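You operate a simulated robot arm through the tools that you are given. There is no shell and no other tool. Be economical: measure what you need, move in short steps, check, and stop when the job is done.

The job below is to be done with a simulated robot arm. You get a single attempt, and the scene is never put back.

## Task
Put things in order on the wooden table. At the end: the white drain plug from the wooden table stands where the cream lantern lamp stood; the green float from the wooden table stands on top of the grey brick (carton); the cream lantern lamp stands where the green float stood; the cream pot from the wooden table stands where the white drain plug stood; whatever was shut is shut again. Leave all else as you found it, and nothing knocked over.

It is judged by the outcome, as a careful person would: the job done as asked, and still so three seconds after it is handed in. It fails if anything else is knocked over, pushed out of place, dropped, spilled or broken.

## Robot
A 7-joint arm with a two-finger parallel gripper, fixed in place. Base frame: the origin is at the foot of the arm, x ahead of it, y to its left, z up; the work surface is at about z = 0.8. Lengths are in m, angles in rad, forces in N, time in s.
With the tool pointing down near the work surface it reaches from about 0.3 to 0.7 m from the base axis. Its first joint turns from -1.152 to 1.152 rad. Payload 1.57 kg.
Tool frame: the origin (TCP) lies between the finger pads and is the grasp point; the fingertips stand 0.03 m ahead of it; z points along the fingers, y is the line along which they close. Largest opening 0.11 m; finger width 0.024, thickness 0.012; the body of the gripper, 0.048 by 0.112 m, starts 0.078 m behind the TCP.
Orientation is that of the tool frame in the base frame, as a unit quaternion [x, y, z, w]. With the fingers straight down and closing along the base's y, the tool's x points along the base's -x, its y along +y and its z along -z.

## Interface
- The arm moves only by the tool nudge_tool. Its argument "series" is a list of rows, each a list of 7 numbers: the shift along the tool's x, y, z in m, then the turn, a rotation vector about the tool's x, y, z in rad, then the opening in per cent of the stroke, from 0 (shut) to 100 (fully open). In form: [[x, y, z, rx, ry, rz, fingers], ...]. A call has 1 to 10 rows; each row is the pose to reach, as a shift and turn from the pose commanded when the call began, along the tool's axes at that moment. A row lasts 0.2 s, in which the tool goes at most 0.05 m and 0.15 rad; a call with a longer step from one row to the next is refused whole, and so is a gripper value outside its range. A pose out of reach is approached as far as the arm can. The call stops where the force on the tool passes 40 N (or 10 N more than at its start, if that is more) or the arm is blocked; 0.2 s more then pass. Each finger travels about 0.108 m/s and halts on what it meets, pressing with about 27 N; the grip force reading is that of the motor and also rises with nothing between the fingers. The clock runs only during rows and for 0.2 s after the last one: add rows that repeat a pose to give the fingers time. The reply holds the time, the measured pose of the TCP, the force on the tool along the base axes, the opening and the grip force, in the units named above and with some noise.
- Cameras (640 x 400 px; columns grow to the right, rows downward): "scene" is fixed at [0.1597, -0.3942, 1.3904]; the picture's right is [0.80, -0.60, 0.00], its down [-0.42, -0.56, -0.71] and it looks along [0.43, 0.57, -0.70] (base axes); focal length 271 px, centre (320, 200). "wrist" rides on the gripper at [-0.036, 0, -0.08] in the tool frame; the picture's right is [0.00, -1.00, 0.00], its down [0.97, 0.00, -0.24] and it looks along [0.24, 0.00, 0.97] (tool axes); focal length 218 px, centre (320, 200).
- grab_frame(camera): a new picture of that camera. No time passes.
- point_at(camera, pixels): for up to 12 pixels [column, row] of the newest picture of that camera ("zoom" is the newest enlarged one), the place [x, y, z] in the base frame of the surface seen there, good to about 0.002 m. No time passes.
- enlarge(camera, box): a new picture of the part [left, top, right, bottom] of that camera's present view, enlarged. No time passes.
- job_done(): hands the job in; it is judged then, once.

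Keep the steps short. Do not move on a guess: measure, check each grasp and each placing, and mend mistakes. In all there are 80 turns and 34 pictures (those below and enlarged ones count). Leave the gripper open and the arm clear of the work at the hand-in unless told otherwise, and finish with a single line.

The tools are called by a JSON object that holds its "method" and its "body". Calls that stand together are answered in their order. nudge_tool: Moves the arm, as the interface text tells. Its arguments: {"type":"object","properties":{"series":{"type":"array","items":{"type":"array","items":{"type":"number"}}}},"required":["series"]} The other tools are called the same way: grab_frame (camera) takes a picture; point_at (camera, pixels) gives the place of the surface under pixels of a picture; enlarge (camera, box) takes an enlarged picture of a part of a camera's view; job_done () hands the job in.

At the start:

```text
time_s: 0.0
tool_pos: [0.4727, 0.0141, 1.1322]
ee_rot: [0.0, 1.0, 0.0, 0.0]
wrist_force: [-0.6, 0.2, -0.4]
opening: 0.1101
grasp_force: 0.1
```

scene: 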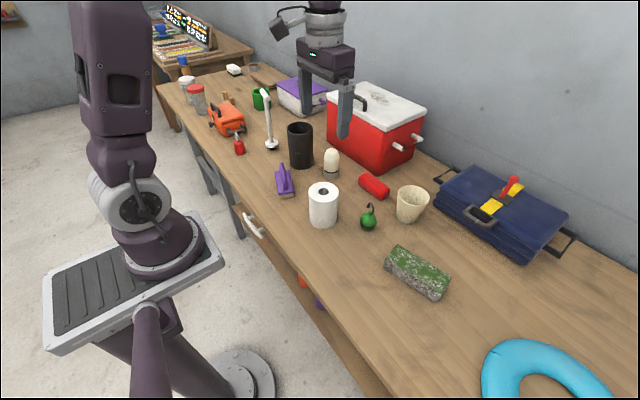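
wrist: 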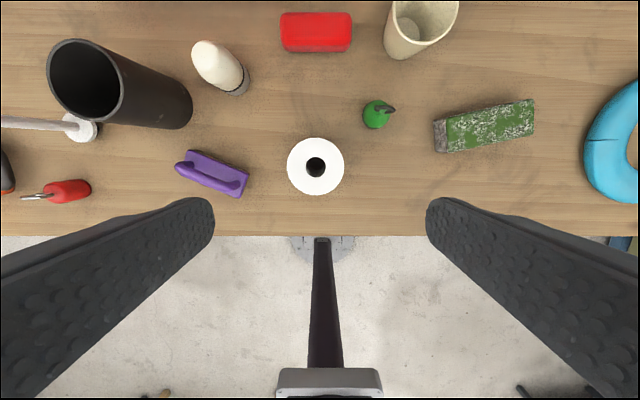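

I'll start by enlarging the scene to tell which object is which.

{"method": "enlarge", "body": {"camera": "scene", "box": [240, 80, 460, 310]}}

{"method": "enlarge", "body": {"camera": "scene", "box": [150, 50, 310, 160]}}

```text
1.74 times, centred on (350, 195) of scene
```

zoom: 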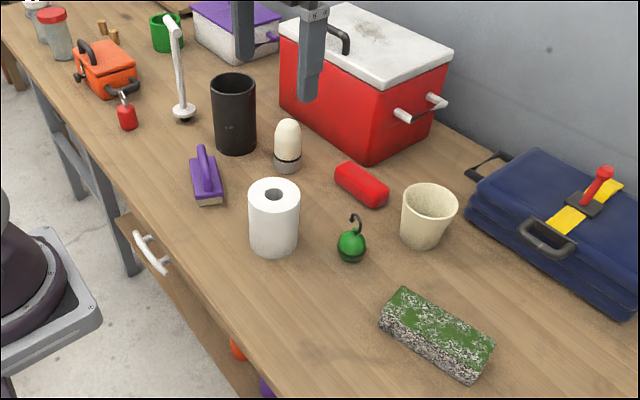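

```text
3.64 times, centred on (230, 105) of scene
```

zoom: 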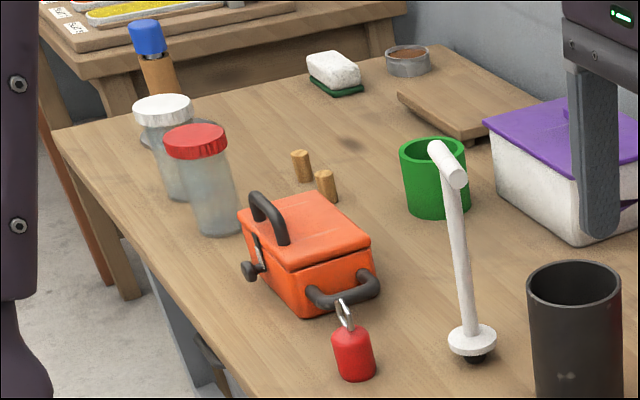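

The drain plug looks like the white T-handled piece at (268,140), the lamp is at (331,163), the float at (368,218), the pot at (411,204) and the brick at (417,272). Next I measure them in the wrist and scene views.

{"method": "point_at", "body": {"camera": "scene", "pixels": [[268, 93], [268, 120], [271, 143], [331, 153], [331, 174], [368, 221], [371, 207], [412, 187], [400, 212], [420, 262], [411, 195], [261, 93]]}}

{"method": "point_at", "body": {"camera": "wrist", "pixels": [[82, 127], [215, 62], [238, 85], [375, 115], [388, 108], [436, 135], [440, 152], [533, 133], [532, 100], [447, 117], [395, 50], [455, 5]]}}

```text
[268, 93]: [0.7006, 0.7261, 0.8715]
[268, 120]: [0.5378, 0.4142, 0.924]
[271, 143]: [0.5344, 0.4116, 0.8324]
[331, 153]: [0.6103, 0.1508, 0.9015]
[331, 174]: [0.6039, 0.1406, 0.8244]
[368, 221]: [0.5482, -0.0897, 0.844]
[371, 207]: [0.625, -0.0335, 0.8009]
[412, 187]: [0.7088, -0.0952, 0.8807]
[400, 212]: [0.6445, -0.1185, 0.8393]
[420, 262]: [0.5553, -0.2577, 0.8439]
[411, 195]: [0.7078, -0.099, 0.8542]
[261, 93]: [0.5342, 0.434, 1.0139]
```

```text
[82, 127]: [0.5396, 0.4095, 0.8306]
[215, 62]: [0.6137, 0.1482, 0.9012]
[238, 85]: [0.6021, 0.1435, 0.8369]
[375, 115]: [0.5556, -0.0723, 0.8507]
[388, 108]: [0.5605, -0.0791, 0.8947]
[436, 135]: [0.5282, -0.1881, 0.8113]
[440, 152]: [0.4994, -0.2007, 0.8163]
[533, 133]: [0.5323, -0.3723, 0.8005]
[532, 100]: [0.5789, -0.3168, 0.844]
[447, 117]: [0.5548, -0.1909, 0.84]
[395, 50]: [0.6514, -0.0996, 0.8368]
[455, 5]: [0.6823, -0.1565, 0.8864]
```

Float is near (0.556, -0.075). I move above it at z≈1.03 for a close look.

{"method": "nudge_tool", "body": {"series": [[-0.025, -0.025, 0.02, 0, 0, 0, 100], [-0.05, -0.05, 0.05, 0, 0, 0, 100], [-0.07, -0.075, 0.08, 0, 0, 0, 100], [-0.08, -0.089, 0.1, 0, 0, 0, 100], [-0.08, -0.089, 0.1, 0, 0, 0, 100]]}}

{"method": "grab_frame", "body": {"camera": "wrist"}}

```text
time_s: 1.2
tool_pos: [0.5538, -0.0751, 1.0324]
ee_rot: [0.0, 1.0, -0.001, 0.0]
wrist_force: [-0.3, -0.6, 0.0]
opening: 0.1101
grasp_force: 0.0
```

```text
29 pictures are left
```

wrist: 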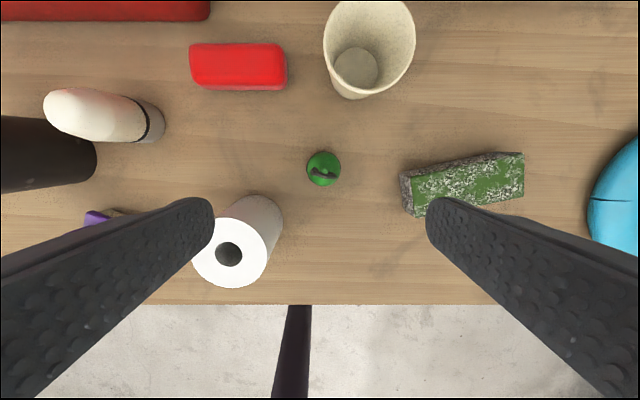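

The float is at (323,169), with the hook on top. I measure its outline, the brick corners and the pot's rim.

{"method": "point_at", "body": {"camera": "wrist", "pixels": [[308, 169], [339, 169], [323, 153], [323, 184], [315, 170], [332, 178], [412, 176], [522, 154], [523, 194], [416, 216], [402, 185], [460, 185]]}}

{"method": "point_at", "body": {"camera": "wrist", "pixels": [[325, 40], [413, 35], [333, 78], [395, 80], [358, 66], [340, 66], [376, 66], [358, 48], [356, 85], [230, 280], [275, 200], [283, 230]]}}

{"method": "enlarge", "body": {"camera": "scene", "box": [345, 185, 445, 248]}}

```text
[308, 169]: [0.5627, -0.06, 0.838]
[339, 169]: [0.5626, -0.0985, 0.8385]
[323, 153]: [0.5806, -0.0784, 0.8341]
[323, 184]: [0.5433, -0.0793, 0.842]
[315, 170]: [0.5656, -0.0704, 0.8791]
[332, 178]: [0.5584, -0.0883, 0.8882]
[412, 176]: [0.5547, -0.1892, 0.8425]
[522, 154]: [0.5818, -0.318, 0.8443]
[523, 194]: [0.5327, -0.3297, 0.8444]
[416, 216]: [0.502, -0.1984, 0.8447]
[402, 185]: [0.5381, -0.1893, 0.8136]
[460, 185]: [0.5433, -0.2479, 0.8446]
```

```text
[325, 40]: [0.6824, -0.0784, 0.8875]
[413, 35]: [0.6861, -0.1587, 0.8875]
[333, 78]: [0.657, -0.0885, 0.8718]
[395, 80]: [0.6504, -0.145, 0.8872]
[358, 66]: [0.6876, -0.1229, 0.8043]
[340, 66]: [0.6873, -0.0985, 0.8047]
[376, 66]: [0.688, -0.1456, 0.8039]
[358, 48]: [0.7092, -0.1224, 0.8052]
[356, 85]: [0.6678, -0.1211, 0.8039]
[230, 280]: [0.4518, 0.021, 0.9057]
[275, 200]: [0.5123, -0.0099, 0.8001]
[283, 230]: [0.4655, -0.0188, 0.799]
```

```text
6.35 times, centred on (395, 216) of scene
```

zoom: 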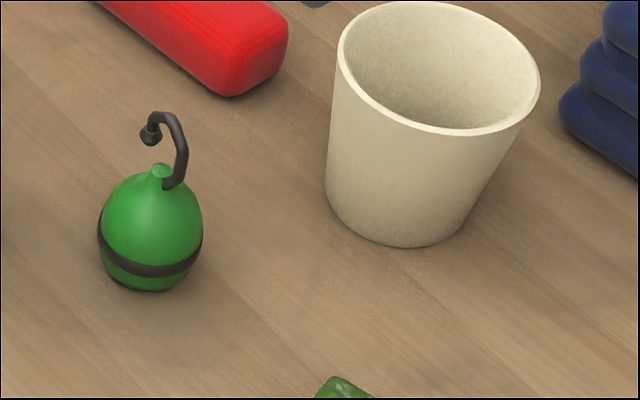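

Float centre is (0.562, -0.079), about 0.038 wide. Its body spans z 0.80–0.85 and nothing is in the way of the fingers. I descend to z≈0.836 with 75% opening.

{"method": "nudge_tool", "body": {"series": [[-0.009, -0.004, 0.045, 0, 0, 0, 75], [-0.009, -0.004, 0.09, 0, 0, 0, 75], [-0.009, -0.004, 0.135, 0, 0, 0, 75], [-0.009, -0.004, 0.17, 0, 0, 0, 75], [-0.009, -0.004, 0.196, 0, 0, 0, 75], [-0.009, -0.004, 0.196, 0, 0, 0, 75], [-0.009, -0.004, 0.196, 0, 0, 0, 20], [-0.009, -0.004, 0.196, 0, 0, 0, 20], [-0.009, -0.004, 0.196, 0, 0, 0, 20]]}}

```text
time_s: 3.2
tool_pos: [0.5632, -0.0796, 0.8364]
ee_rot: [0.001, 1.0, -0.001, 0.0]
wrist_force: [0.4, -0.3, 0.2]
opening: 0.04
grasp_force: 27.2
```

Gripped at 0.040 m. I lift it and check.

{"method": "nudge_tool", "body": {"series": [[0, 0, -0.04, 0, 0, 0, 20], [0, 0, -0.08, 0, 0, 0, 20], [0, 0, -0.12, 0, 0, 0, 20], [0.005, -0.045, -0.12, 0, 0, 0, 20], [0.01, -0.09, -0.12, 0, 0, 0, 20], [0.015, -0.135, -0.12, 0, 0, 0, 20], [0.02, -0.178, -0.12, 0, 0, 0, 20], [0.02, -0.178, -0.12, 0, 0, 0, 20]]}}

{"method": "grab_frame", "body": {"camera": "wrist"}}

```text
time_s: 5.0
tool_pos: [0.5418, -0.2573, 0.9565]
ee_rot: [0.0, 1.0, -0.001, 0.0]
wrist_force: [-1.3, -0.1, -0.5]
opening: 0.04
grasp_force: 26.9
```

```text
27 pictures are left
```

wrist: 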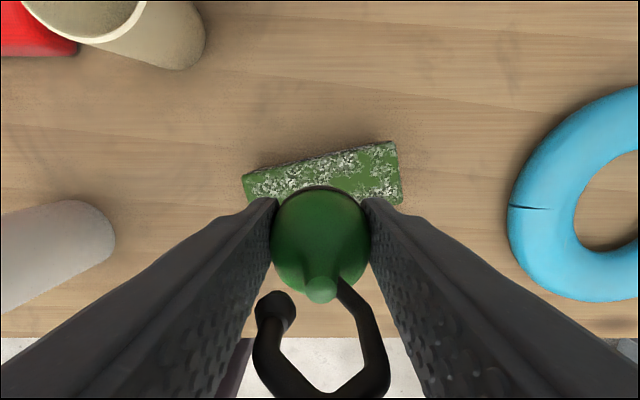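

The float is held upright above the brick. I lower it until its base is at z≈0.845.

{"method": "nudge_tool", "body": {"series": [[0, 0, 0.035, 0, 0, 0, 20], [0, 0, 0.06, 0, 0, 0, 20], [0, 0, 0.07, 0, 0, 0, 20], [0, 0, 0.0745, 0, 0, 0, 20], [0, 0, 0.0745, 0, 0, 0, 20]]}}

```text
time_s: 6.2
tool_pos: [0.5428, -0.2578, 0.881]
ee_rot: [0.0, 1.0, 0.0, 0.0]
wrist_force: [0.4, 0.1, -0.1]
opening: 0.0399
grasp_force: 26.9
```

No contact yet, so I go down in tiny steps.

{"method": "nudge_tool", "body": {"series": [[0, 0, 0.001, 0, 0, 0, 20], [0, 0, 0.001, 0, 0, 0, 20]]}}

{"method": "enlarge", "body": {"camera": "scene", "box": [370, 210, 470, 310]}}

```text
time_s: 6.8
tool_pos: [0.5439, -0.2568, 0.8806]
ee_rot: [0.0, 1.0, 0.0, 0.0]
wrist_force: [-0.5, -0.2, -1.1]
opening: 0.0398
grasp_force: 27.1
```

```text
4.00 times, centred on (420, 260) of scene
```

zoom: 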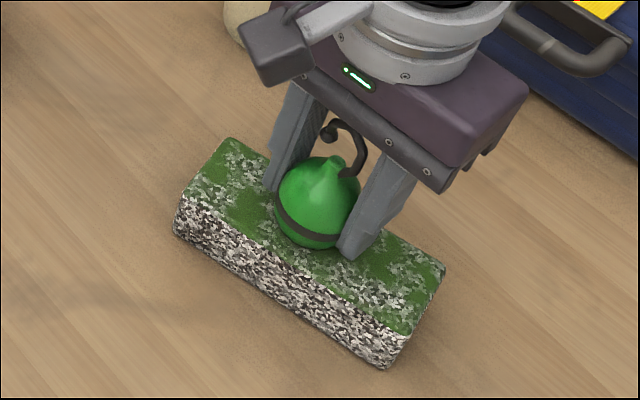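

It looks almost on the brick. One more millimetre to confirm contact.

{"method": "nudge_tool", "body": {"series": [[0, 0, 0.0007, 0, 0, 0, 20], [0, 0, 0.0014, 0, 0, 0, 20], [0, 0, 0.0014, 0, 0, 0, 20]]}}

```text
time_s: 7.6
tool_pos: [0.5439, -0.258, 0.8806]
ee_rot: [0.0, 1.0, -0.001, 0.001]
wrist_force: [-2.2, -3.2, 14.5]
opening: 0.0399
grasp_force: 27.1
```

Contact (14.5 N). I ease up 1 mm, open the fingers gently and retreat upward.

{"method": "nudge_tool", "body": {"series": [[0, 0, -0.001, 0, 0, 0, 20], [0, 0, -0.001, 0, 0, 0, 50], [0, 0, -0.001, 0, 0, 0, 80], [0, 0, -0.001, 0, 0, 0, 80], [0, 0, -0.04, 0, 0, 0, 80], [0, 0, -0.08, 0, 0, 0, 80], [0, 0, -0.12, 0, 0, 0, 80], [0, 0, -0.15, 0, 0, 0, 100]]}}

{"method": "grab_frame", "body": {"camera": "wrist"}}

```text
time_s: 9.4
tool_pos: [0.5434, -0.2589, 1.0286]
ee_rot: [0.0, 1.0, 0.0, 0.0]
wrist_force: [-0.3, -0.3, 0.8]
opening: 0.1098
grasp_force: 0.1
```

```text
25 pictures are left
```

wrist: 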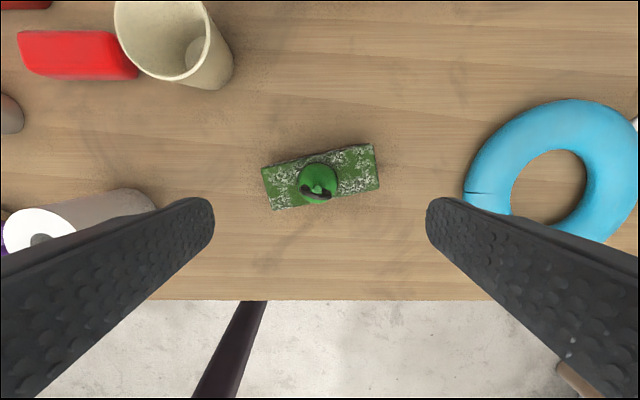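

The float stands on the brick. Next I move over the lamp at about (0.605, 0.145), keeping z≈1.05.

{"method": "nudge_tool", "body": {"series": [[0, 0.045, -0.02, 0, 0, 0, 100], [0, 0.09, -0.03, 0, 0, 0, 100], [0, 0.135, -0.03, 0, 0, 0, 100], [0, 0.18, -0.03, 0, 0, 0, 100], [0, 0.225, -0.03, 0, 0, 0, 100], [-0.01, 0.27, -0.03, 0, 0, 0, 100], [-0.02, 0.315, -0.03, 0, 0, 0, 100], [-0.04, 0.355, -0.03, 0, 0, 0, 100], [-0.055, 0.395, -0.03, 0, 0, 0, 100], [-0.055, 0.402, -0.03, 0, 0, 0, 100]]}}

{"method": "grab_frame", "body": {"camera": "wrist"}}

```text
time_s: 11.6
tool_pos: [0.598, 0.1442, 1.058]
ee_rot: [0.0, 1.0, 0.001, -0.001]
wrist_force: [-0.3, 0.0, -0.4]
opening: 0.1099
grasp_force: 0.0
```

```text
24 pictures are left
```

wrist: 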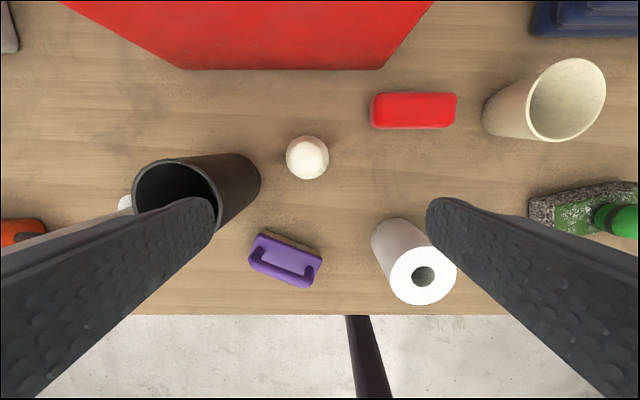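

{"method": "point_at", "body": {"camera": "wrist", "pixels": [[307, 157], [288, 157], [327, 157], [307, 138], [307, 176], [175, 68], [180, 165], [133, 190], [258, 175], [215, 185], [375, 120], [385, 68]]}}

{"method": "enlarge", "body": {"camera": "scene", "box": [280, 110, 380, 210]}}

```text
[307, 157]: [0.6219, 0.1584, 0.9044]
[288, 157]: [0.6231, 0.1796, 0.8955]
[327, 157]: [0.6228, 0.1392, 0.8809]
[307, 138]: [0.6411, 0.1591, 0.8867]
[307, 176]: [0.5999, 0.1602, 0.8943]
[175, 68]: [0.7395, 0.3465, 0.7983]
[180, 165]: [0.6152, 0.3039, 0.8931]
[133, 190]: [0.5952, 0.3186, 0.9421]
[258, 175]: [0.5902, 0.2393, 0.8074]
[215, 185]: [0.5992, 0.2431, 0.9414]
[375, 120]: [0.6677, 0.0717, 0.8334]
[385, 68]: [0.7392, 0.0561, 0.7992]
```

```text
4.00 times, centred on (330, 160) of scene
```

zoom: 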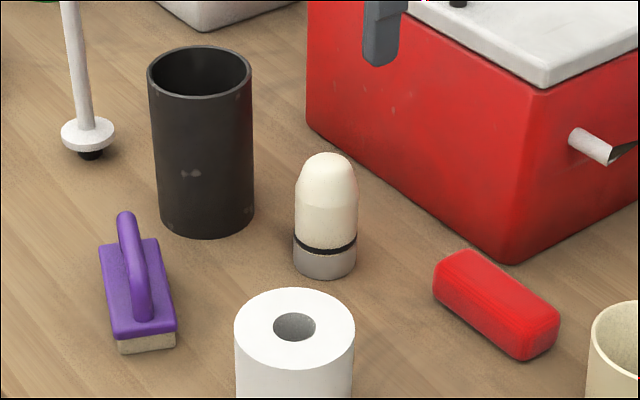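

Lamp centre is (0.620, 0.159), about 0.04 wide, with its top at 0.906. The cup and cooler are clear of it. I descend to z≈0.845 at 75% opening and close.

{"method": "nudge_tool", "body": {"series": [[-0.022, 0.015, 0.045, 0, 0, 0, 75], [-0.022, 0.015, 0.09, 0, 0, 0, 75], [-0.022, 0.015, 0.135, 0, 0, 0, 75], [-0.022, 0.015, 0.18, 0, 0, 0, 75], [-0.022, 0.015, 0.213, 0, 0, 0, 75], [-0.022, 0.015, 0.213, 0, 0, 0, 75], [-0.022, 0.015, 0.213, 0, 0, 0, 25], [-0.022, 0.015, 0.213, 0, 0, 0, 25], [-0.022, 0.015, 0.213, 0, 0, 0, 25]]}}

```text
refused: row 1 steps farther than a row can; nothing moved
```

{"method": "nudge_tool", "body": {"series": [[-0.022, 0.015, 0.03, 0, 0, 0, 75], [-0.022, 0.015, 0.075, 0, 0, 0, 75], [-0.022, 0.015, 0.12, 0, 0, 0, 75], [-0.022, 0.015, 0.165, 0, 0, 0, 75], [-0.022, 0.015, 0.2, 0, 0, 0, 75], [-0.022, 0.015, 0.213, 0, 0, 0, 75], [-0.022, 0.015, 0.213, 0, 0, 0, 75], [-0.022, 0.015, 0.213, 0, 0, 0, 25], [-0.022, 0.015, 0.213, 0, 0, 0, 25], [-0.022, 0.015, 0.213, 0, 0, 0, 25]]}}

```text
time_s: 13.8
tool_pos: [0.6194, 0.1593, 0.847]
ee_rot: [0.0, 1.0, 0.0, 0.0]
wrist_force: [0.0, -0.6, -0.3]
opening: 0.051
grasp_force: 27.3
```

Gripped (0.051 m). I lift straight up and carry it to the float's old spot (0.562, -0.079).

{"method": "nudge_tool", "body": {"series": [[0, 0, -0.03, 0, 0, 0, 25], [0, 0, -0.075, 0, 0, 0, 25], [0, 0, -0.12, 0, 0, 0, 25], [0.01, -0.04, -0.12, 0, 0, 0, 25], [0.02, -0.085, -0.12, 0, 0, 0, 25], [0.03, -0.13, -0.12, 0, 0, 0, 25], [0.04, -0.17, -0.12, 0, 0, 0, 25], [0.05, -0.21, -0.12, 0, 0, 0, 25], [0.057, -0.238, -0.12, 0, 0, 0, 25], [0.057, -0.238, -0.12, 0, 0, 0, 25]]}}

{"method": "grab_frame", "body": {"camera": "wrist"}}

```text
time_s: 16.0
tool_pos: [0.5622, -0.0783, 0.9663]
ee_rot: [-0.001, 1.0, 0.0, 0.0]
wrist_force: [0.1, 0.6, -1.5]
opening: 0.0508
grasp_force: 26.9
```

```text
22 pictures are left
```

wrist: 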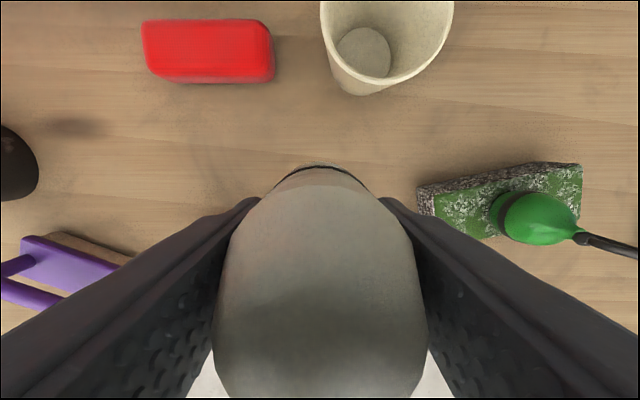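

The lamp is held upright. I lower it close to the grasp height of 0.847, then creep down to contact.

{"method": "nudge_tool", "body": {"series": [[0, 0, 0.04, 0, 0, 0, 25], [0, 0, 0.08, 0, 0, 0, 25], [0, 0, 0.11, 0, 0, 0, 25], [0, 0, 0.117, 0, 0, 0, 25], [0, 0, 0.119, 0, 0, 0, 25], [0, 0, 0.12, 0, 0, 0, 25]]}}

```text
time_s: 17.4
tool_pos: [0.5623, -0.0785, 0.847]
ee_rot: [0.0, 1.0, 0.0, 0.001]
wrist_force: [-7.2, 2.1, 21.4]
opening: 0.0507
grasp_force: 27.7
```

Contact. I ease up slightly, release and rise.

{"method": "nudge_tool", "body": {"series": [[0, 0, -0.001, 0, 0, 0, 25], [0, 0, -0.001, 0, 0, 0, 55], [0, 0, -0.001, 0, 0, 0, 80], [0, 0, -0.001, 0, 0, 0, 80], [0, 0, -0.04, 0, 0, 0, 80], [0, 0, -0.085, 0, 0, 0, 80], [0, 0, -0.13, 0, 0, 0, 80], [0, 0, -0.175, 0, 0, 0, 100], [0, 0, -0.22, 0, 0, 0, 100], [0, 0, -0.26, 0, 0, 0, 100]]}}

{"method": "grab_frame", "body": {"camera": "wrist"}}

```text
time_s: 19.6
tool_pos: [0.5621, -0.0771, 1.1062]
ee_rot: [-0.001, 1.0, 0.0, 0.0]
wrist_force: [-0.2, -0.7, 0.0]
opening: 0.11
grasp_force: 0.1
```

```text
21 pictures are left
```

wrist: 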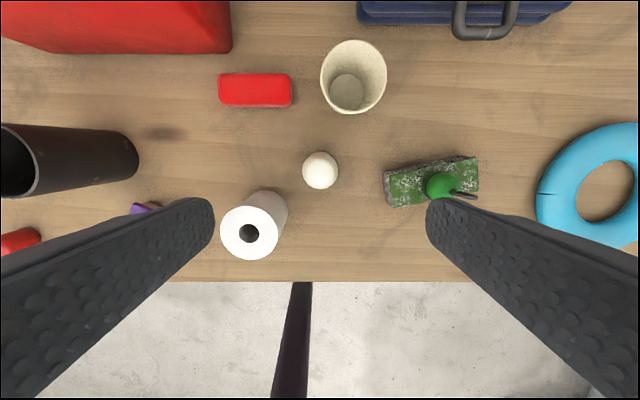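

The lamp stands in the float's place. Next I look at the plug's shape.

{"method": "enlarge", "body": {"camera": "scene", "box": [235, 75, 305, 160]}}

```text
4.71 times, centred on (270, 118) of scene
```

zoom: 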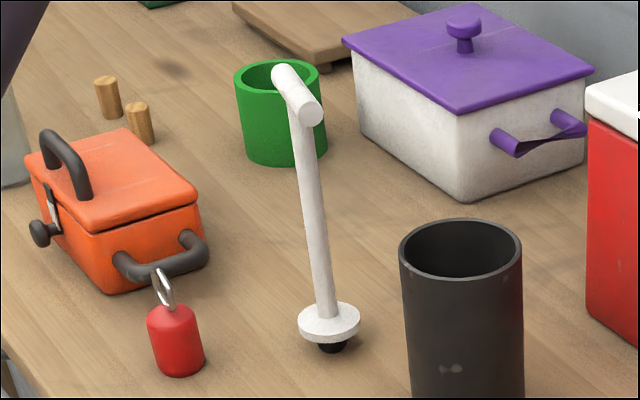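

{"method": "point_at", "body": {"camera": "zoom", "pixels": [[282, 72], [295, 90], [311, 112], [304, 150], [315, 230], [327, 305], [302, 322], [357, 320], [329, 335], [332, 347], [299, 135], [310, 135]]}}

```text
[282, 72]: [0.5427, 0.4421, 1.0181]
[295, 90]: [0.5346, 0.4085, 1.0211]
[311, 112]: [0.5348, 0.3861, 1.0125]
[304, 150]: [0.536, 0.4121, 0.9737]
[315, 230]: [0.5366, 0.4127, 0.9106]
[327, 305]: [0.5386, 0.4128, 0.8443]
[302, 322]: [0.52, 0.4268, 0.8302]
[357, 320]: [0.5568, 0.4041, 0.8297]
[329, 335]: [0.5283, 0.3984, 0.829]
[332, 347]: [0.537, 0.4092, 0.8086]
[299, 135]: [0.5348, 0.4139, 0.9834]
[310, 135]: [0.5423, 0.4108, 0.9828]
```

The plug's shaft is at (0.540, 0.413) and its cross-bar runs along y at z≈1.012. I'll turn the tool 90° so the fingers close along x over the bar, and move above it.

{"method": "nudge_tool", "body": {"series": [[0, 0.045, -0.02, 0, 0, -0.14, 100], [0, 0.09, -0.03, 0, 0, -0.28, 100], [0.002, 0.135, -0.04, 0, 0, -0.42, 100], [0.004, 0.18, -0.04, 0, 0, -0.56, 100], [0.006, 0.225, -0.04, 0, 0, -0.7, 100], [0.01, 0.27, -0.04, 0, 0, -0.84, 100], [0.014, 0.315, -0.04, 0, 0, -0.98, 100], [0.018, 0.36, -0.04, 0, 0, -1.12, 100], [0.022, 0.405, -0.04, 0, 0, -1.26, 100], [0.022, 0.45, -0.04, 0, 0, -1.4, 100]]}}

```text
time_s: 21.8
tool_pos: [0.5122, 0.3484, 1.1365]
ee_rot: [-0.644, 0.765, -0.008, 0.001]
wrist_force: [-0.1, 0.3, -0.6]
opening: 0.1101
grasp_force: 0.1
out of reach, approached as far as the arm can: row 9, 10
```

Out of reach at this height. Lower down the reach is better, so I'll come down beside the bar on its -y side and slide in along y with the fingers either side of it.

{"method": "nudge_tool", "body": {"series": [[0, 0, 0.03, 0, 0, -0.1, 100], [0, 0, 0.06, 0, 0, -0.171, 100], [0, -0.01, 0.09, 0, 0, -0.171, 100], [0, -0.01, 0.09, 0, 0, -0.171, 100]]}}

{"method": "grab_frame", "body": {"camera": "wrist"}}

{"method": "grab_frame", "body": {"camera": "scene"}}

```text
time_s: 22.8
tool_pos: [0.5234, 0.3498, 1.047]
ee_rot: [0.707, -0.707, 0.0, 0.0]
wrist_force: [-1.0, -0.5, -0.2]
opening: 0.1101
grasp_force: 0.0
```

```text
19 pictures are left
```

wrist: 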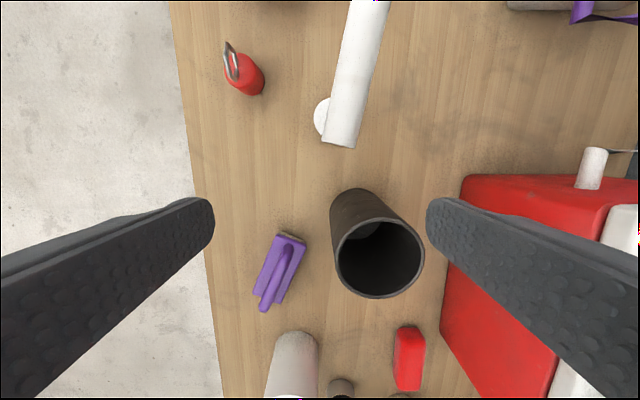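

```text
18 pictures are left
```

scene: 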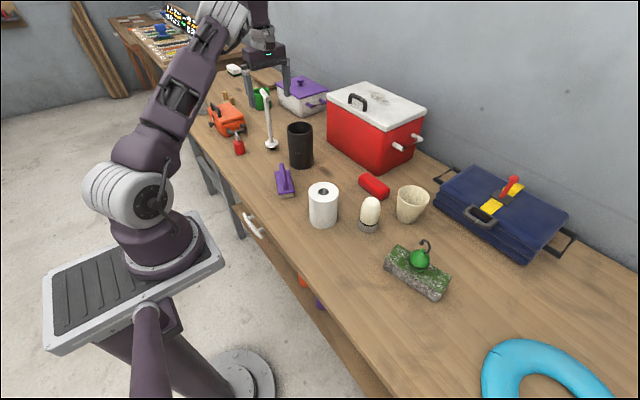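

The bar is slightly skewed. I measure it in the wrist view, along with the cooler's near edge.

{"method": "point_at", "body": {"camera": "wrist", "pixels": [[340, 138], [326, 141], [354, 144], [352, 75], [346, 5], [368, 5], [388, 5], [320, 118], [470, 178], [610, 210], [250, 80], [232, 50]]}}

```text
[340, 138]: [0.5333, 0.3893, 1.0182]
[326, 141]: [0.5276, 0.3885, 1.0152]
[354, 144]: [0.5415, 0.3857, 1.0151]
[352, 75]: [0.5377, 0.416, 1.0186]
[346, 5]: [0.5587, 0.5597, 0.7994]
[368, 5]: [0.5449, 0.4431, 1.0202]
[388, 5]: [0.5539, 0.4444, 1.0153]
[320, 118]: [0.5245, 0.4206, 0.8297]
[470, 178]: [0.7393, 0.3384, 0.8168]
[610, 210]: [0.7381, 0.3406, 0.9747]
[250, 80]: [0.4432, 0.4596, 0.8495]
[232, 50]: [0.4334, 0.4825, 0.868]
```

The bar runs from (0.534,0.386) to about (0.546,0.443), 12° off y, centre (0.5395,0.414). I turn by 0.21 rad, drop to z≈1.005 and slide in.

{"method": "nudge_tool", "body": {"series": [[0, -0.003, 0.02, 0, 0, 0.1, 100], [0, -0.003, 0.042, 0, 0, 0.21, 100], [0, -0.003, 0.042, 0, 0, 0.21, 100]]}}

```text
time_s: 23.6
tool_pos: [0.5253, 0.3483, 1.006]
ee_rot: [-0.63, 0.777, 0.0, 0.0]
wrist_force: [-0.5, -0.4, 0.3]
opening: 0.1098
grasp_force: 0.0
```

Aligned. I slide 0.067 m along the bar.

{"method": "nudge_tool", "body": {"series": [[-0.02, 0, 0, 0, 0, 0, 100], [-0.04, 0, 0, 0, 0, 0, 100], [-0.055, 0, 0, 0, 0, 0, 100], [-0.067, 0, 0, 0, 0, 0, 100], [-0.067, 0, 0, 0, 0, 0, 100]]}}

{"method": "grab_frame", "body": {"camera": "wrist"}}

```text
time_s: 24.8
tool_pos: [0.5325, 0.3866, 1.007]
ee_rot: [-0.629, 0.777, 0.0, 0.001]
wrist_force: [-0.4, -0.4, 0.0]
opening: 0.11
grasp_force: 0.1
out of reach, approached as far as the arm can: row 3, 4, 5
```

```text
17 pictures are left
```

wrist: 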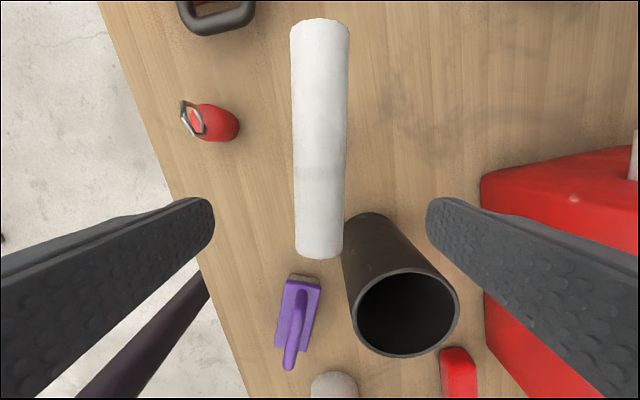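

Reach ends about 3 cm short. I'll lean the fingers toward +y about the closing axis (0.3 rad), which keeps the grip geometry and extends the reach, then finish the slide.

{"method": "nudge_tool", "body": {"series": [[0, 0, 0, 0, -0.1, 0, 100], [0, 0, 0, 0, -0.2, 0, 100], [0, 0, 0, 0, -0.3, 0, 100], [-0.015, -0.001, 0, 0, -0.3, 0, 100], [-0.028, -0.001, 0, 0, -0.3, 0, 100], [-0.028, -0.001, 0, 0, -0.3, 0, 100]]}}

{"method": "grab_frame", "body": {"camera": "wrist"}}

```text
time_s: 26.2
tool_pos: [0.5402, 0.4132, 1.0055]
ee_rot: [-0.623, 0.768, 0.095, 0.116]
wrist_force: [0.6, -0.6, -0.4]
opening: 0.1098
grasp_force: 0.0
```

```text
16 pictures are left
```

wrist: 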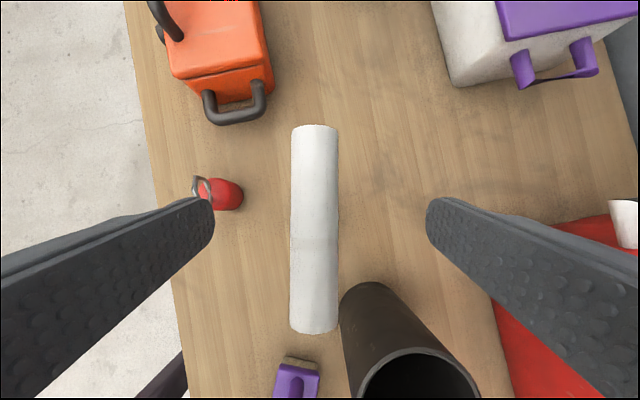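

Reached. I check that the bar is centred between the fingers.

{"method": "point_at", "body": {"camera": "wrist", "pixels": [[293, 230], [314, 230], [336, 230], [315, 128], [315, 325]]}}

```text
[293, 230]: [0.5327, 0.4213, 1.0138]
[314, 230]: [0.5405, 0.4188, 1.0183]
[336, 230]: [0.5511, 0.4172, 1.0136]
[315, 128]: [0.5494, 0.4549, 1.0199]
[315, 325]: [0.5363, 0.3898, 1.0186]
```

Centred to within 1 mm. I close.

{"method": "nudge_tool", "body": {"series": [[0, 0, 0, 0, 0, 0, 40], [0, 0, 0, 0, 0, 0, 25], [0, 0, 0, 0, 0, 0, 10], [0, 0, 0, 0, 0, 0, 5], [0, 0, 0, 0, 0, 0, 5]]}}

```text
time_s: 27.4
tool_pos: [0.5417, 0.4133, 1.0055]
ee_rot: [-0.622, 0.769, 0.094, 0.116]
wrist_force: [-0.2, -0.2, -0.2]
opening: 0.0173
grasp_force: 27.1
```

Gripped (0.017 m). I lift 4 cm, then pull back toward the base while rising, so I can go round the black cup.

{"method": "nudge_tool", "body": {"series": [[-0.0059, 0, -0.0191, 0, 0, 0, 5], [-0.0118, 0, -0.0382, 0, 0, 0, 5], [0.005, 0.0154, -0.0643, 0, 0, 0, 5], [0.0217, 0.0308, -0.0904, 0, 0, 0, 5], [0.0384, 0.0462, -0.1165, 0, 0, 0, 5], [0.0384, 0.0462, -0.1165, 0, 0, 0, 5]]}}

{"method": "grab_frame", "body": {"camera": "scene"}}

```text
time_s: 28.8
tool_pos: [0.4795, 0.3546, 1.1065]
ee_rot: [-0.622, 0.768, 0.094, 0.117]
wrist_force: [0.6, -0.1, -2.0]
opening: 0.0177
grasp_force: 27.6
```

```text
15 pictures are left
```

scene: 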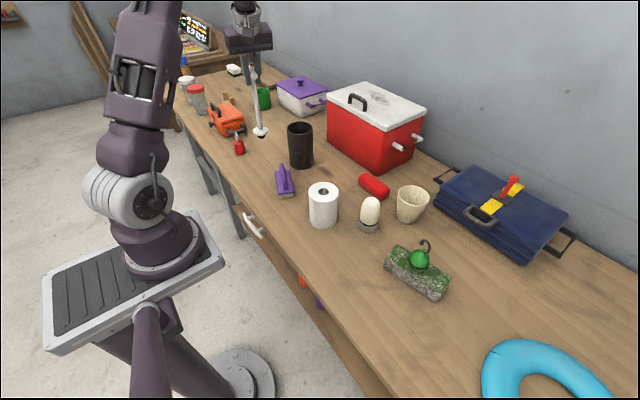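

The plug hangs straight. I carry it along the near side of the cup to (0.50,0.157), then out over the lamp's old place (0.621,0.159).

{"method": "nudge_tool", "body": {"series": [[0.0361, -0.0122, -0.0112, 0, 0, 0, 5], [0.0722, -0.0245, -0.0223, 0, 0, 0, 5], [0.1082, -0.0367, -0.0335, 0, 0, 0, 5], [0.1443, -0.0489, -0.0446, 0, 0, 0, 5], [0.1804, -0.0612, -0.0558, 0, 0, 0, 5], [0.1755, -0.1003, -0.0438, 0, 0, 0, 5], [0.1704, -0.1394, -0.0318, 0, 0, 0, 5], [0.1653, -0.1795, -0.0198, 0, 0, 0, 5], [0.1653, -0.1795, -0.0198, 0, 0, 0, 5]]}}

{"method": "enlarge", "body": {"camera": "scene", "box": [260, 70, 410, 220]}}

```text
time_s: 30.8
tool_pos: [0.6209, 0.1571, 1.076]
ee_rot: [-0.623, 0.768, 0.095, 0.117]
wrist_force: [-0.5, 0.5, -3.1]
opening: 0.0174
grasp_force: 27.1
```

```text
2.67 times, centred on (335, 145) of scene
```

zoom: 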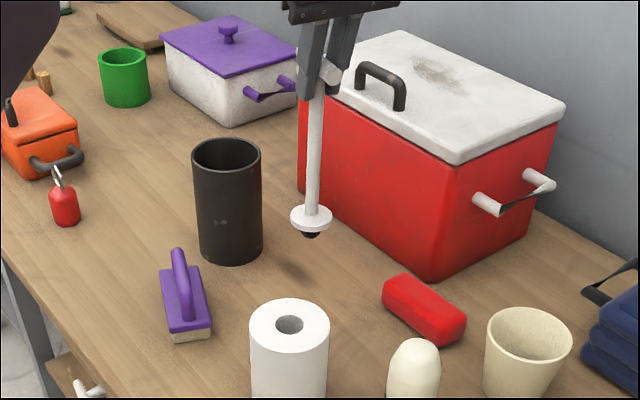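

I check the shaft and flange positions against the target (0.621,0.159).

{"method": "point_at", "body": {"camera": "zoom", "pixels": [[314, 130], [312, 195], [291, 216], [331, 216], [310, 225]]}}

```text
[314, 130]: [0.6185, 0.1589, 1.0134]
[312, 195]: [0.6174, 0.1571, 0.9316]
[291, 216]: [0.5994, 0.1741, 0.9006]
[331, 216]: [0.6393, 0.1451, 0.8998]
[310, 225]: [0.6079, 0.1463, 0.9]
```

The shaft is vertical and centred at (0.620,0.160). I lower 0.068 m, then creep to contact.

{"method": "nudge_tool", "body": {"series": [[0.009, 0, 0.0287, 0, 0, 0, 5], [0.0163, 0, 0.0525, 0, 0, 0, 5], [0.0195, 0, 0.063, 0, 0, 0, 5], [0.0203, 0, 0.0656, 0, 0, 0, 5], [0.0207, 0, 0.0668, 0, 0, 0, 5], [0.021, 0, 0.0678, 0, 0, 0, 5]]}}

```text
time_s: 32.2
tool_pos: [0.621, 0.1563, 1.005]
ee_rot: [-0.623, 0.768, 0.093, 0.116]
wrist_force: [-0.6, -3.0, 5.3]
opening: 0.0175
grasp_force: 27.0
```

Light contact. I open slowly without moving and take a look.

{"method": "nudge_tool", "body": {"series": [[0, 0, 0, 0, 0, 0, 20], [0, 0, 0, 0, 0, 0, 40], [0, 0, 0, 0, 0, 0, 70], [0, 0, 0, 0, 0, 0, 70]]}}

{"method": "enlarge", "body": {"camera": "scene", "box": [260, 70, 410, 220]}}

```text
time_s: 33.2
tool_pos: [0.6226, 0.1549, 1.0051]
ee_rot: [-0.622, 0.769, 0.095, 0.116]
wrist_force: [-0.1, 0.1, 0.0]
opening: 0.077
grasp_force: 0.1
```

```text
2.67 times, centred on (335, 145) of scene
```

zoom: 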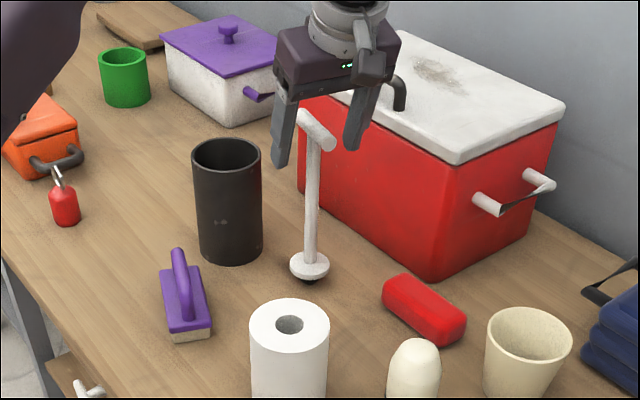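

The plug stands upright in the lamp's place. I back off along the fingers, move away toward the pot and remove the tilt.

{"method": "nudge_tool", "body": {"series": [[0, 0, -0.045, 0, 0, 0, 75], [0, 0, -0.09, 0, 0, 0, 80], [0.0351, 0, -0.1009, 0, 0, 0, 100], [0.0702, 0, -0.1118, 0, 0.1, 0, 100], [0.1053, 0, -0.1227, 0, 0.2, 0, 100], [0.1404, 0, -0.1336, 0, 0.3, 0, 100], [0.1755, 0, -0.1445, 0, 0.3, 0, 100], [0.1755, 0, -0.1445, 0, 0.3, 0, 100]]}}

```text
time_s: 35.0
tool_pos: [0.5774, -0.0504, 1.0888]
ee_rot: [-0.63, 0.777, 0.0, 0.001]
wrist_force: [-0.8, 0.1, -0.1]
opening: 0.1102
grasp_force: 0.0
```

Now I turn the tool back over the pot (1.53 rad), moving to about (0.62,-0.11).

{"method": "nudge_tool", "body": {"series": [[0.005, -0.0055, 0, 0, 0, 0.148, 100], [0.01, -0.011, 0, 0, 0, 0.296, 100], [0.015, -0.0164, 0, 0, 0, 0.444, 100], [0.02, -0.0218, 0, 0, 0, 0.592, 100], [0.025, -0.0273, 0, 0, 0, 0.74, 100], [0.03, -0.0328, 0, 0, 0, 0.888, 100], [0.035, -0.0382, 0, 0, 0, 1.036, 100], [0.04, -0.0437, 0, 0, 0, 1.184, 100], [0.045, -0.0491, 0, 0, 0, 1.332, 100], [0.0498, -0.0546, 0, 0, 0, 1.48, 100]]}}

{"method": "grab_frame", "body": {"camera": "wrist"}}

```text
time_s: 37.2
tool_pos: [0.6205, -0.1094, 1.09]
ee_rot: [0.06, 0.998, 0.0, 0.0]
wrist_force: [0.4, -0.7, -0.6]
opening: 0.1101
grasp_force: 0.0
```

```text
12 pictures are left
```

wrist: 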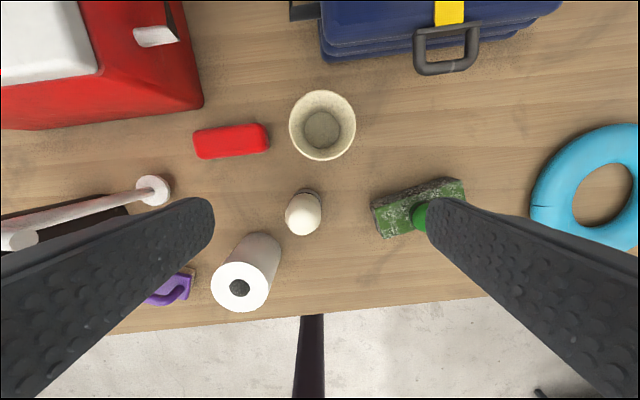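

{"method": "point_at", "body": {"camera": "wrist", "pixels": [[290, 125], [356, 128], [322, 91], [322, 160], [322, 130], [266, 137], [322, 55], [420, 50], [445, 72], [300, 15], [303, 215], [150, 190]]}}

```text
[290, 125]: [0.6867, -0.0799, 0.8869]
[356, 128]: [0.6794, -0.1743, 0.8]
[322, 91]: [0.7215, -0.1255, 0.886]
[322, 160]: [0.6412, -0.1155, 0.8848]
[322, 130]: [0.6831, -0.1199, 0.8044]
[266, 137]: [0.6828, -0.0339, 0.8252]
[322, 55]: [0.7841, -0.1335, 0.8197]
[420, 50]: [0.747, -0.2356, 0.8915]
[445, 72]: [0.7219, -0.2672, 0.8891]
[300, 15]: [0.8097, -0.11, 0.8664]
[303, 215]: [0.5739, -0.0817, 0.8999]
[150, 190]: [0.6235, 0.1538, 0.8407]
```

Pot centre is (0.682,-0.120), rim 0.081 wide at z 0.887. I tilt the fingers outward by 0.25 rad and come down to z≈0.95 just above it.

{"method": "nudge_tool", "body": {"series": [[0, 0, 0.02, 0, -0.125, 0, 100], [0, 0, 0.05, 0, -0.25, 0, 100], [-0.02, -0.001, 0.08, 0, -0.25, 0, 100], [-0.04, -0.002, 0.11, 0, -0.25, 0, 100], [-0.0624, -0.003, 0.14, 0, -0.25, 0, 100], [-0.0624, -0.003, 0.14, 0, -0.25, 0, 100]]}}

{"method": "grab_frame", "body": {"camera": "wrist"}}

```text
time_s: 38.6
tool_pos: [0.6824, -0.1208, 0.9507]
ee_rot: [0.058, 0.991, -0.008, 0.124]
wrist_force: [-0.2, -0.5, -0.3]
opening: 0.1101
grasp_force: 0.0
```

```text
11 pictures are left
```

wrist: 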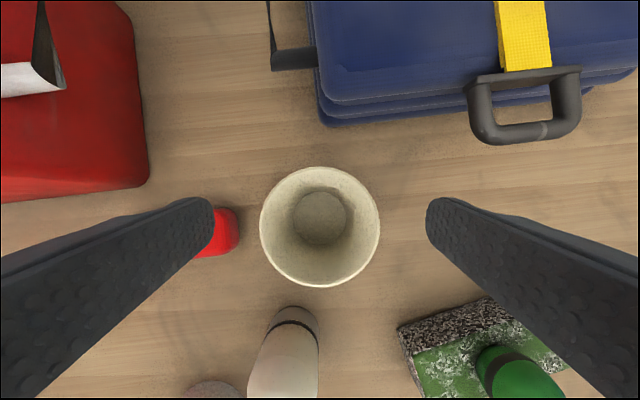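

The pot is centred between the fingers. I descend vertically 0.085 m and close.

{"method": "nudge_tool", "body": {"series": [[0.0099, 0, 0.0388, 0, 0, 0, 100], [0.0173, 0, 0.0678, 0, 0, 0, 100], [0.021, 0, 0.0824, 0, 0, 0, 100], [0.021, 0, 0.0824, 0, 0, 0, 100], [0.021, 0, 0.0824, 0, 0, 0, 60], [0.021, 0, 0.0824, 0, 0, 0, 60], [0.021, 0, 0.0824, 0, 0, 0, 60]]}}

```text
time_s: 40.2
tool_pos: [0.6827, -0.1206, 0.8669]
ee_rot: [0.058, 0.991, -0.007, 0.124]
wrist_force: [-0.4, 0.4, 0.1]
opening: 0.0833
grasp_force: 27.3
```

Gripped at 0.083 m. I lift straight up, then draw back toward the base while rising.

{"method": "nudge_tool", "body": {"series": [[-0.0099, 0, -0.0388, 0, 0, 0, 60], [-0.0005, -0.0024, -0.0824, 0, 0, 0, 60], [0.0101, -0.0048, -0.1212, 0, 0, 0, 60], [0.0232, -0.0072, -0.1504, 0, 0, 0, 60], [0.0232, -0.0072, -0.1504, 0, 0, 0, 60]]}}

{"method": "grab_frame", "body": {"camera": "scene"}}

```text
time_s: 41.4
tool_pos: [0.622, -0.12, 1.0079]
ee_rot: [0.06, 0.99, -0.007, 0.124]
wrist_force: [-0.4, 0.1, -1.0]
opening: 0.0832
grasp_force: 26.6
```

```text
10 pictures are left
```

scene: 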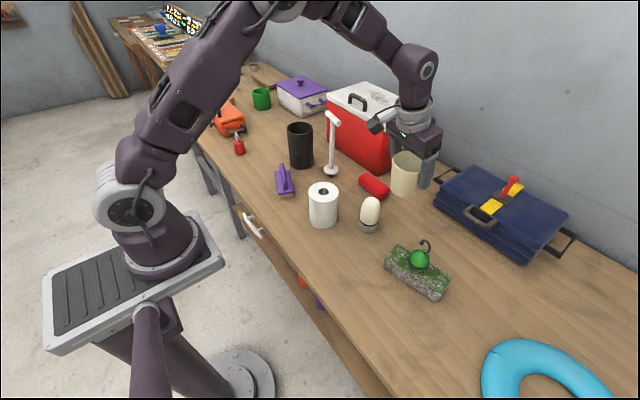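

The pot hangs level. I carry it near the base side, over the roll and clear of the plug and cup, turning toward the plug's old place.

{"method": "nudge_tool", "body": {"series": [[0.0287, 0.0163, -0.0177, -0.019, 0, -0.0746, 60], [0.0575, 0.0325, -0.0353, -0.038, 0, -0.1492, 60], [0.0874, 0.0587, -0.0533, -0.057, 0, -0.2238, 60], [0.1197, 0.0849, -0.0615, -0.076, 0, -0.2984, 60], [0.143, 0.1173, -0.0674, -0.095, 0, -0.373, 60], [0.1573, 0.1558, -0.0711, -0.114, 0, -0.4476, 60], [0.162, 0.1955, -0.0723, -0.133, 0, -0.5222, 60], [0.1666, 0.2352, -0.0735, -0.152, 0, -0.5968, 60], [0.1713, 0.2749, -0.0746, -0.171, 0, -0.6714, 60], [0.1759, 0.3147, -0.0758, -0.19, 0, -0.746, 60]]}}

```text
time_s: 43.6
tool_pos: [0.4701, 0.2153, 1.0356]
ee_rot: [-0.317, 0.94, 0.04, 0.117]
wrist_force: [0.3, -0.6, -0.5]
opening: 0.083
grasp_force: 27.1
```

I carry on to above the plug's old place (0.540,0.4155) at z≈1.005.

{"method": "nudge_tool", "body": {"series": [[-0.0328, 0.0246, 0.0083, 0, 0, 0, 60], [-0.0655, 0.0492, 0.0167, 0, 0, 0, 60], [-0.0983, 0.0737, 0.025, 0, 0, 0, 60], [-0.1287, 0.0971, 0.0482, 0, 0, 0, 60], [-0.1638, 0.1168, 0.0727, 0, 0, 0, 60], [-0.1638, 0.1168, 0.0727, 0, 0, 0, 60]]}}

{"method": "grab_frame", "body": {"camera": "wrist"}}

```text
time_s: 45.0
tool_pos: [0.5398, 0.4151, 1.0043]
ee_rot: [-0.318, 0.94, 0.04, 0.118]
wrist_force: [0.0, 0.2, -1.3]
opening: 0.0827
grasp_force: 26.8
```

```text
9 pictures are left
```

wrist: 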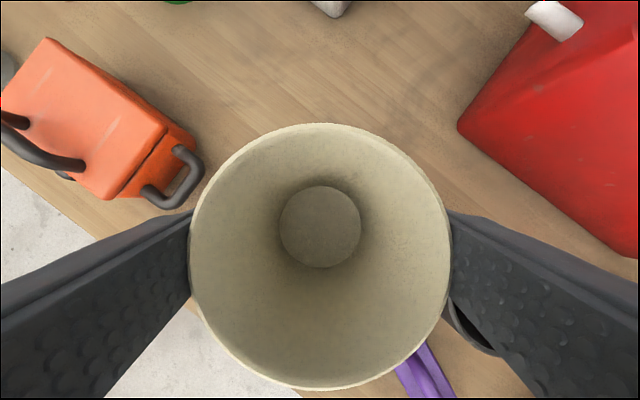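

I check the neighbours' clearances (orange handle) before lowering.

{"method": "point_at", "body": {"camera": "wrist", "pixels": [[185, 205], [170, 200], [200, 180], [480, 345], [322, 228]]}}

```text
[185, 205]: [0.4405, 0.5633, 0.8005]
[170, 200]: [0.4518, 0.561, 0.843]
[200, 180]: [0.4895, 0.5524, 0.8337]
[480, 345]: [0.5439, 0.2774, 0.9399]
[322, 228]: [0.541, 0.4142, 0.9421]
```

Clear all round, and the pot's bottom is centred at (0.541,0.414). It needs to come down 0.1375 m, slowly at the end.

{"method": "nudge_tool", "body": {"series": [[0.0099, 0, 0.0388, 0, 0, 0, 60], [0.0198, 0, 0.0775, 0, 0, 0, 60], [0.0296, 0, 0.1163, 0, 0, 0, 60], [0.0326, 0, 0.1279, 0, 0, 0, 60], [0.0336, 0, 0.1318, 0, 0, 0, 60], [0.0338, 0, 0.1325, 0, 0, 0, 60], [0.034, 0, 0.1332, 0, 0, 0, 60]]}}

```text
time_s: 46.6
tool_pos: [0.5417, 0.4147, 0.8697]
ee_rot: [-0.318, 0.94, 0.04, 0.119]
wrist_force: [0.3, -0.1, -1.0]
opening: 0.0828
grasp_force: 27.1
```

No contact yet (z 0.8697, expected about 0.867). I creep further.

{"method": "nudge_tool", "body": {"series": [[0.0002, 0, 0.001, 0, 0, 0, 60], [0.0005, 0, 0.0019, 0, 0, 0, 60], [0.0006, 0, 0.0025, 0, 0, 0, 60], [0.0006, 0, 0.0025, 0, 0, 0, 60]]}}

```text
time_s: 47.6
tool_pos: [0.5423, 0.4142, 0.8681]
ee_rot: [-0.318, 0.94, 0.041, 0.119]
wrist_force: [-3.6, -3.0, 15.8]
opening: 0.0832
grasp_force: 26.9
```

Contact. I ease off slightly, open, and rise vertically.

{"method": "nudge_tool", "body": {"series": [[-0.0003, 0, -0.001, 0, 0, 0, 60], [-0.0003, 0, -0.001, 0, 0, 0, 85], [-0.0003, 0, -0.001, 0, 0, 0, 100], [-0.0003, 0, -0.001, 0, 0, 0, 100], [-0.0074, 0, -0.0291, 0, 0, 0, 100], [-0.0173, 0, -0.0678, 0, 0, 0, 100], [-0.0272, 0, -0.1066, 0, 0, 0, 100], [0.005, 0, -0.12, 0, 0, 0, 100], [0.045, 0, -0.14, 0, 0, 0, 100], [0.09, 0, -0.16, 0, 0, 0, 100]]}}

{"method": "grab_frame", "body": {"camera": "scene"}}

{"method": "grab_frame", "body": {"camera": "wrist"}}

```text
time_s: 49.8
tool_pos: [0.4399, 0.3382, 0.9974]
ee_rot: [-0.318, 0.94, 0.04, 0.119]
wrist_force: [0.3, -0.4, -0.2]
opening: 0.1098
grasp_force: 0.0
```

```text
8 pictures are left
```

scene: 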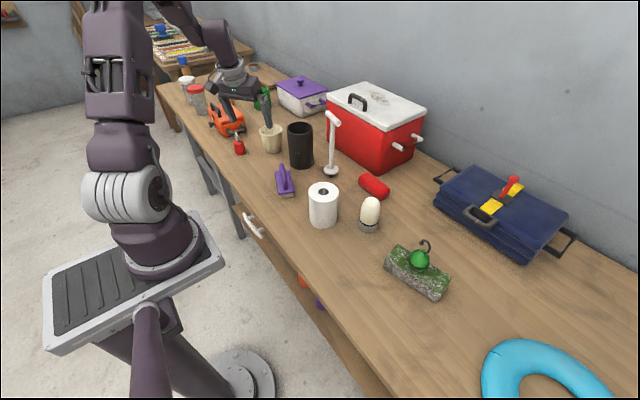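

```text
7 pictures are left
```

wrist: 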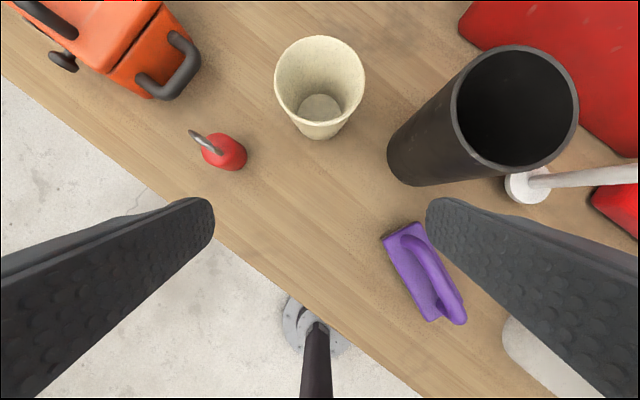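

The pot stands in the plug's place. I raise the arm clear and verify all the placings.

{"method": "nudge_tool", "body": {"series": [[-0.0099, 0, -0.0388, 0, 0, 0, 100], [-0.0198, 0, -0.0775, 0, 0, 0, 100], [-0.025, 0, -0.1, 0, 0, 0, 100]]}}

{"method": "enlarge", "body": {"camera": "scene", "box": [230, 90, 460, 310]}}

```text
time_s: 50.6
tool_pos: [0.4383, 0.3355, 1.1045]
ee_rot: [-0.317, 0.94, 0.04, 0.119]
wrist_force: [-0.6, -0.2, -0.3]
opening: 0.1098
grasp_force: 0.0
```

```text
1.82 times, centred on (345, 200) of scene
```

zoom: 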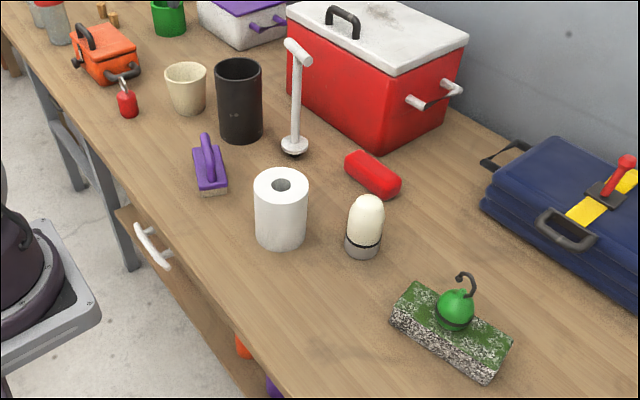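

All four objects stand upright in their places, and nothing else has moved. The gripper is open and the arm is clear, so I hand the job in.

{"method": "job_done", "body": {}}

```text
The job is handed in.
```

Done: the drain plug stands where the lamp was, the float on the brick, the lamp where the float was and the pot where the plug was; nothing was knocked over, and nothing shut was opened.
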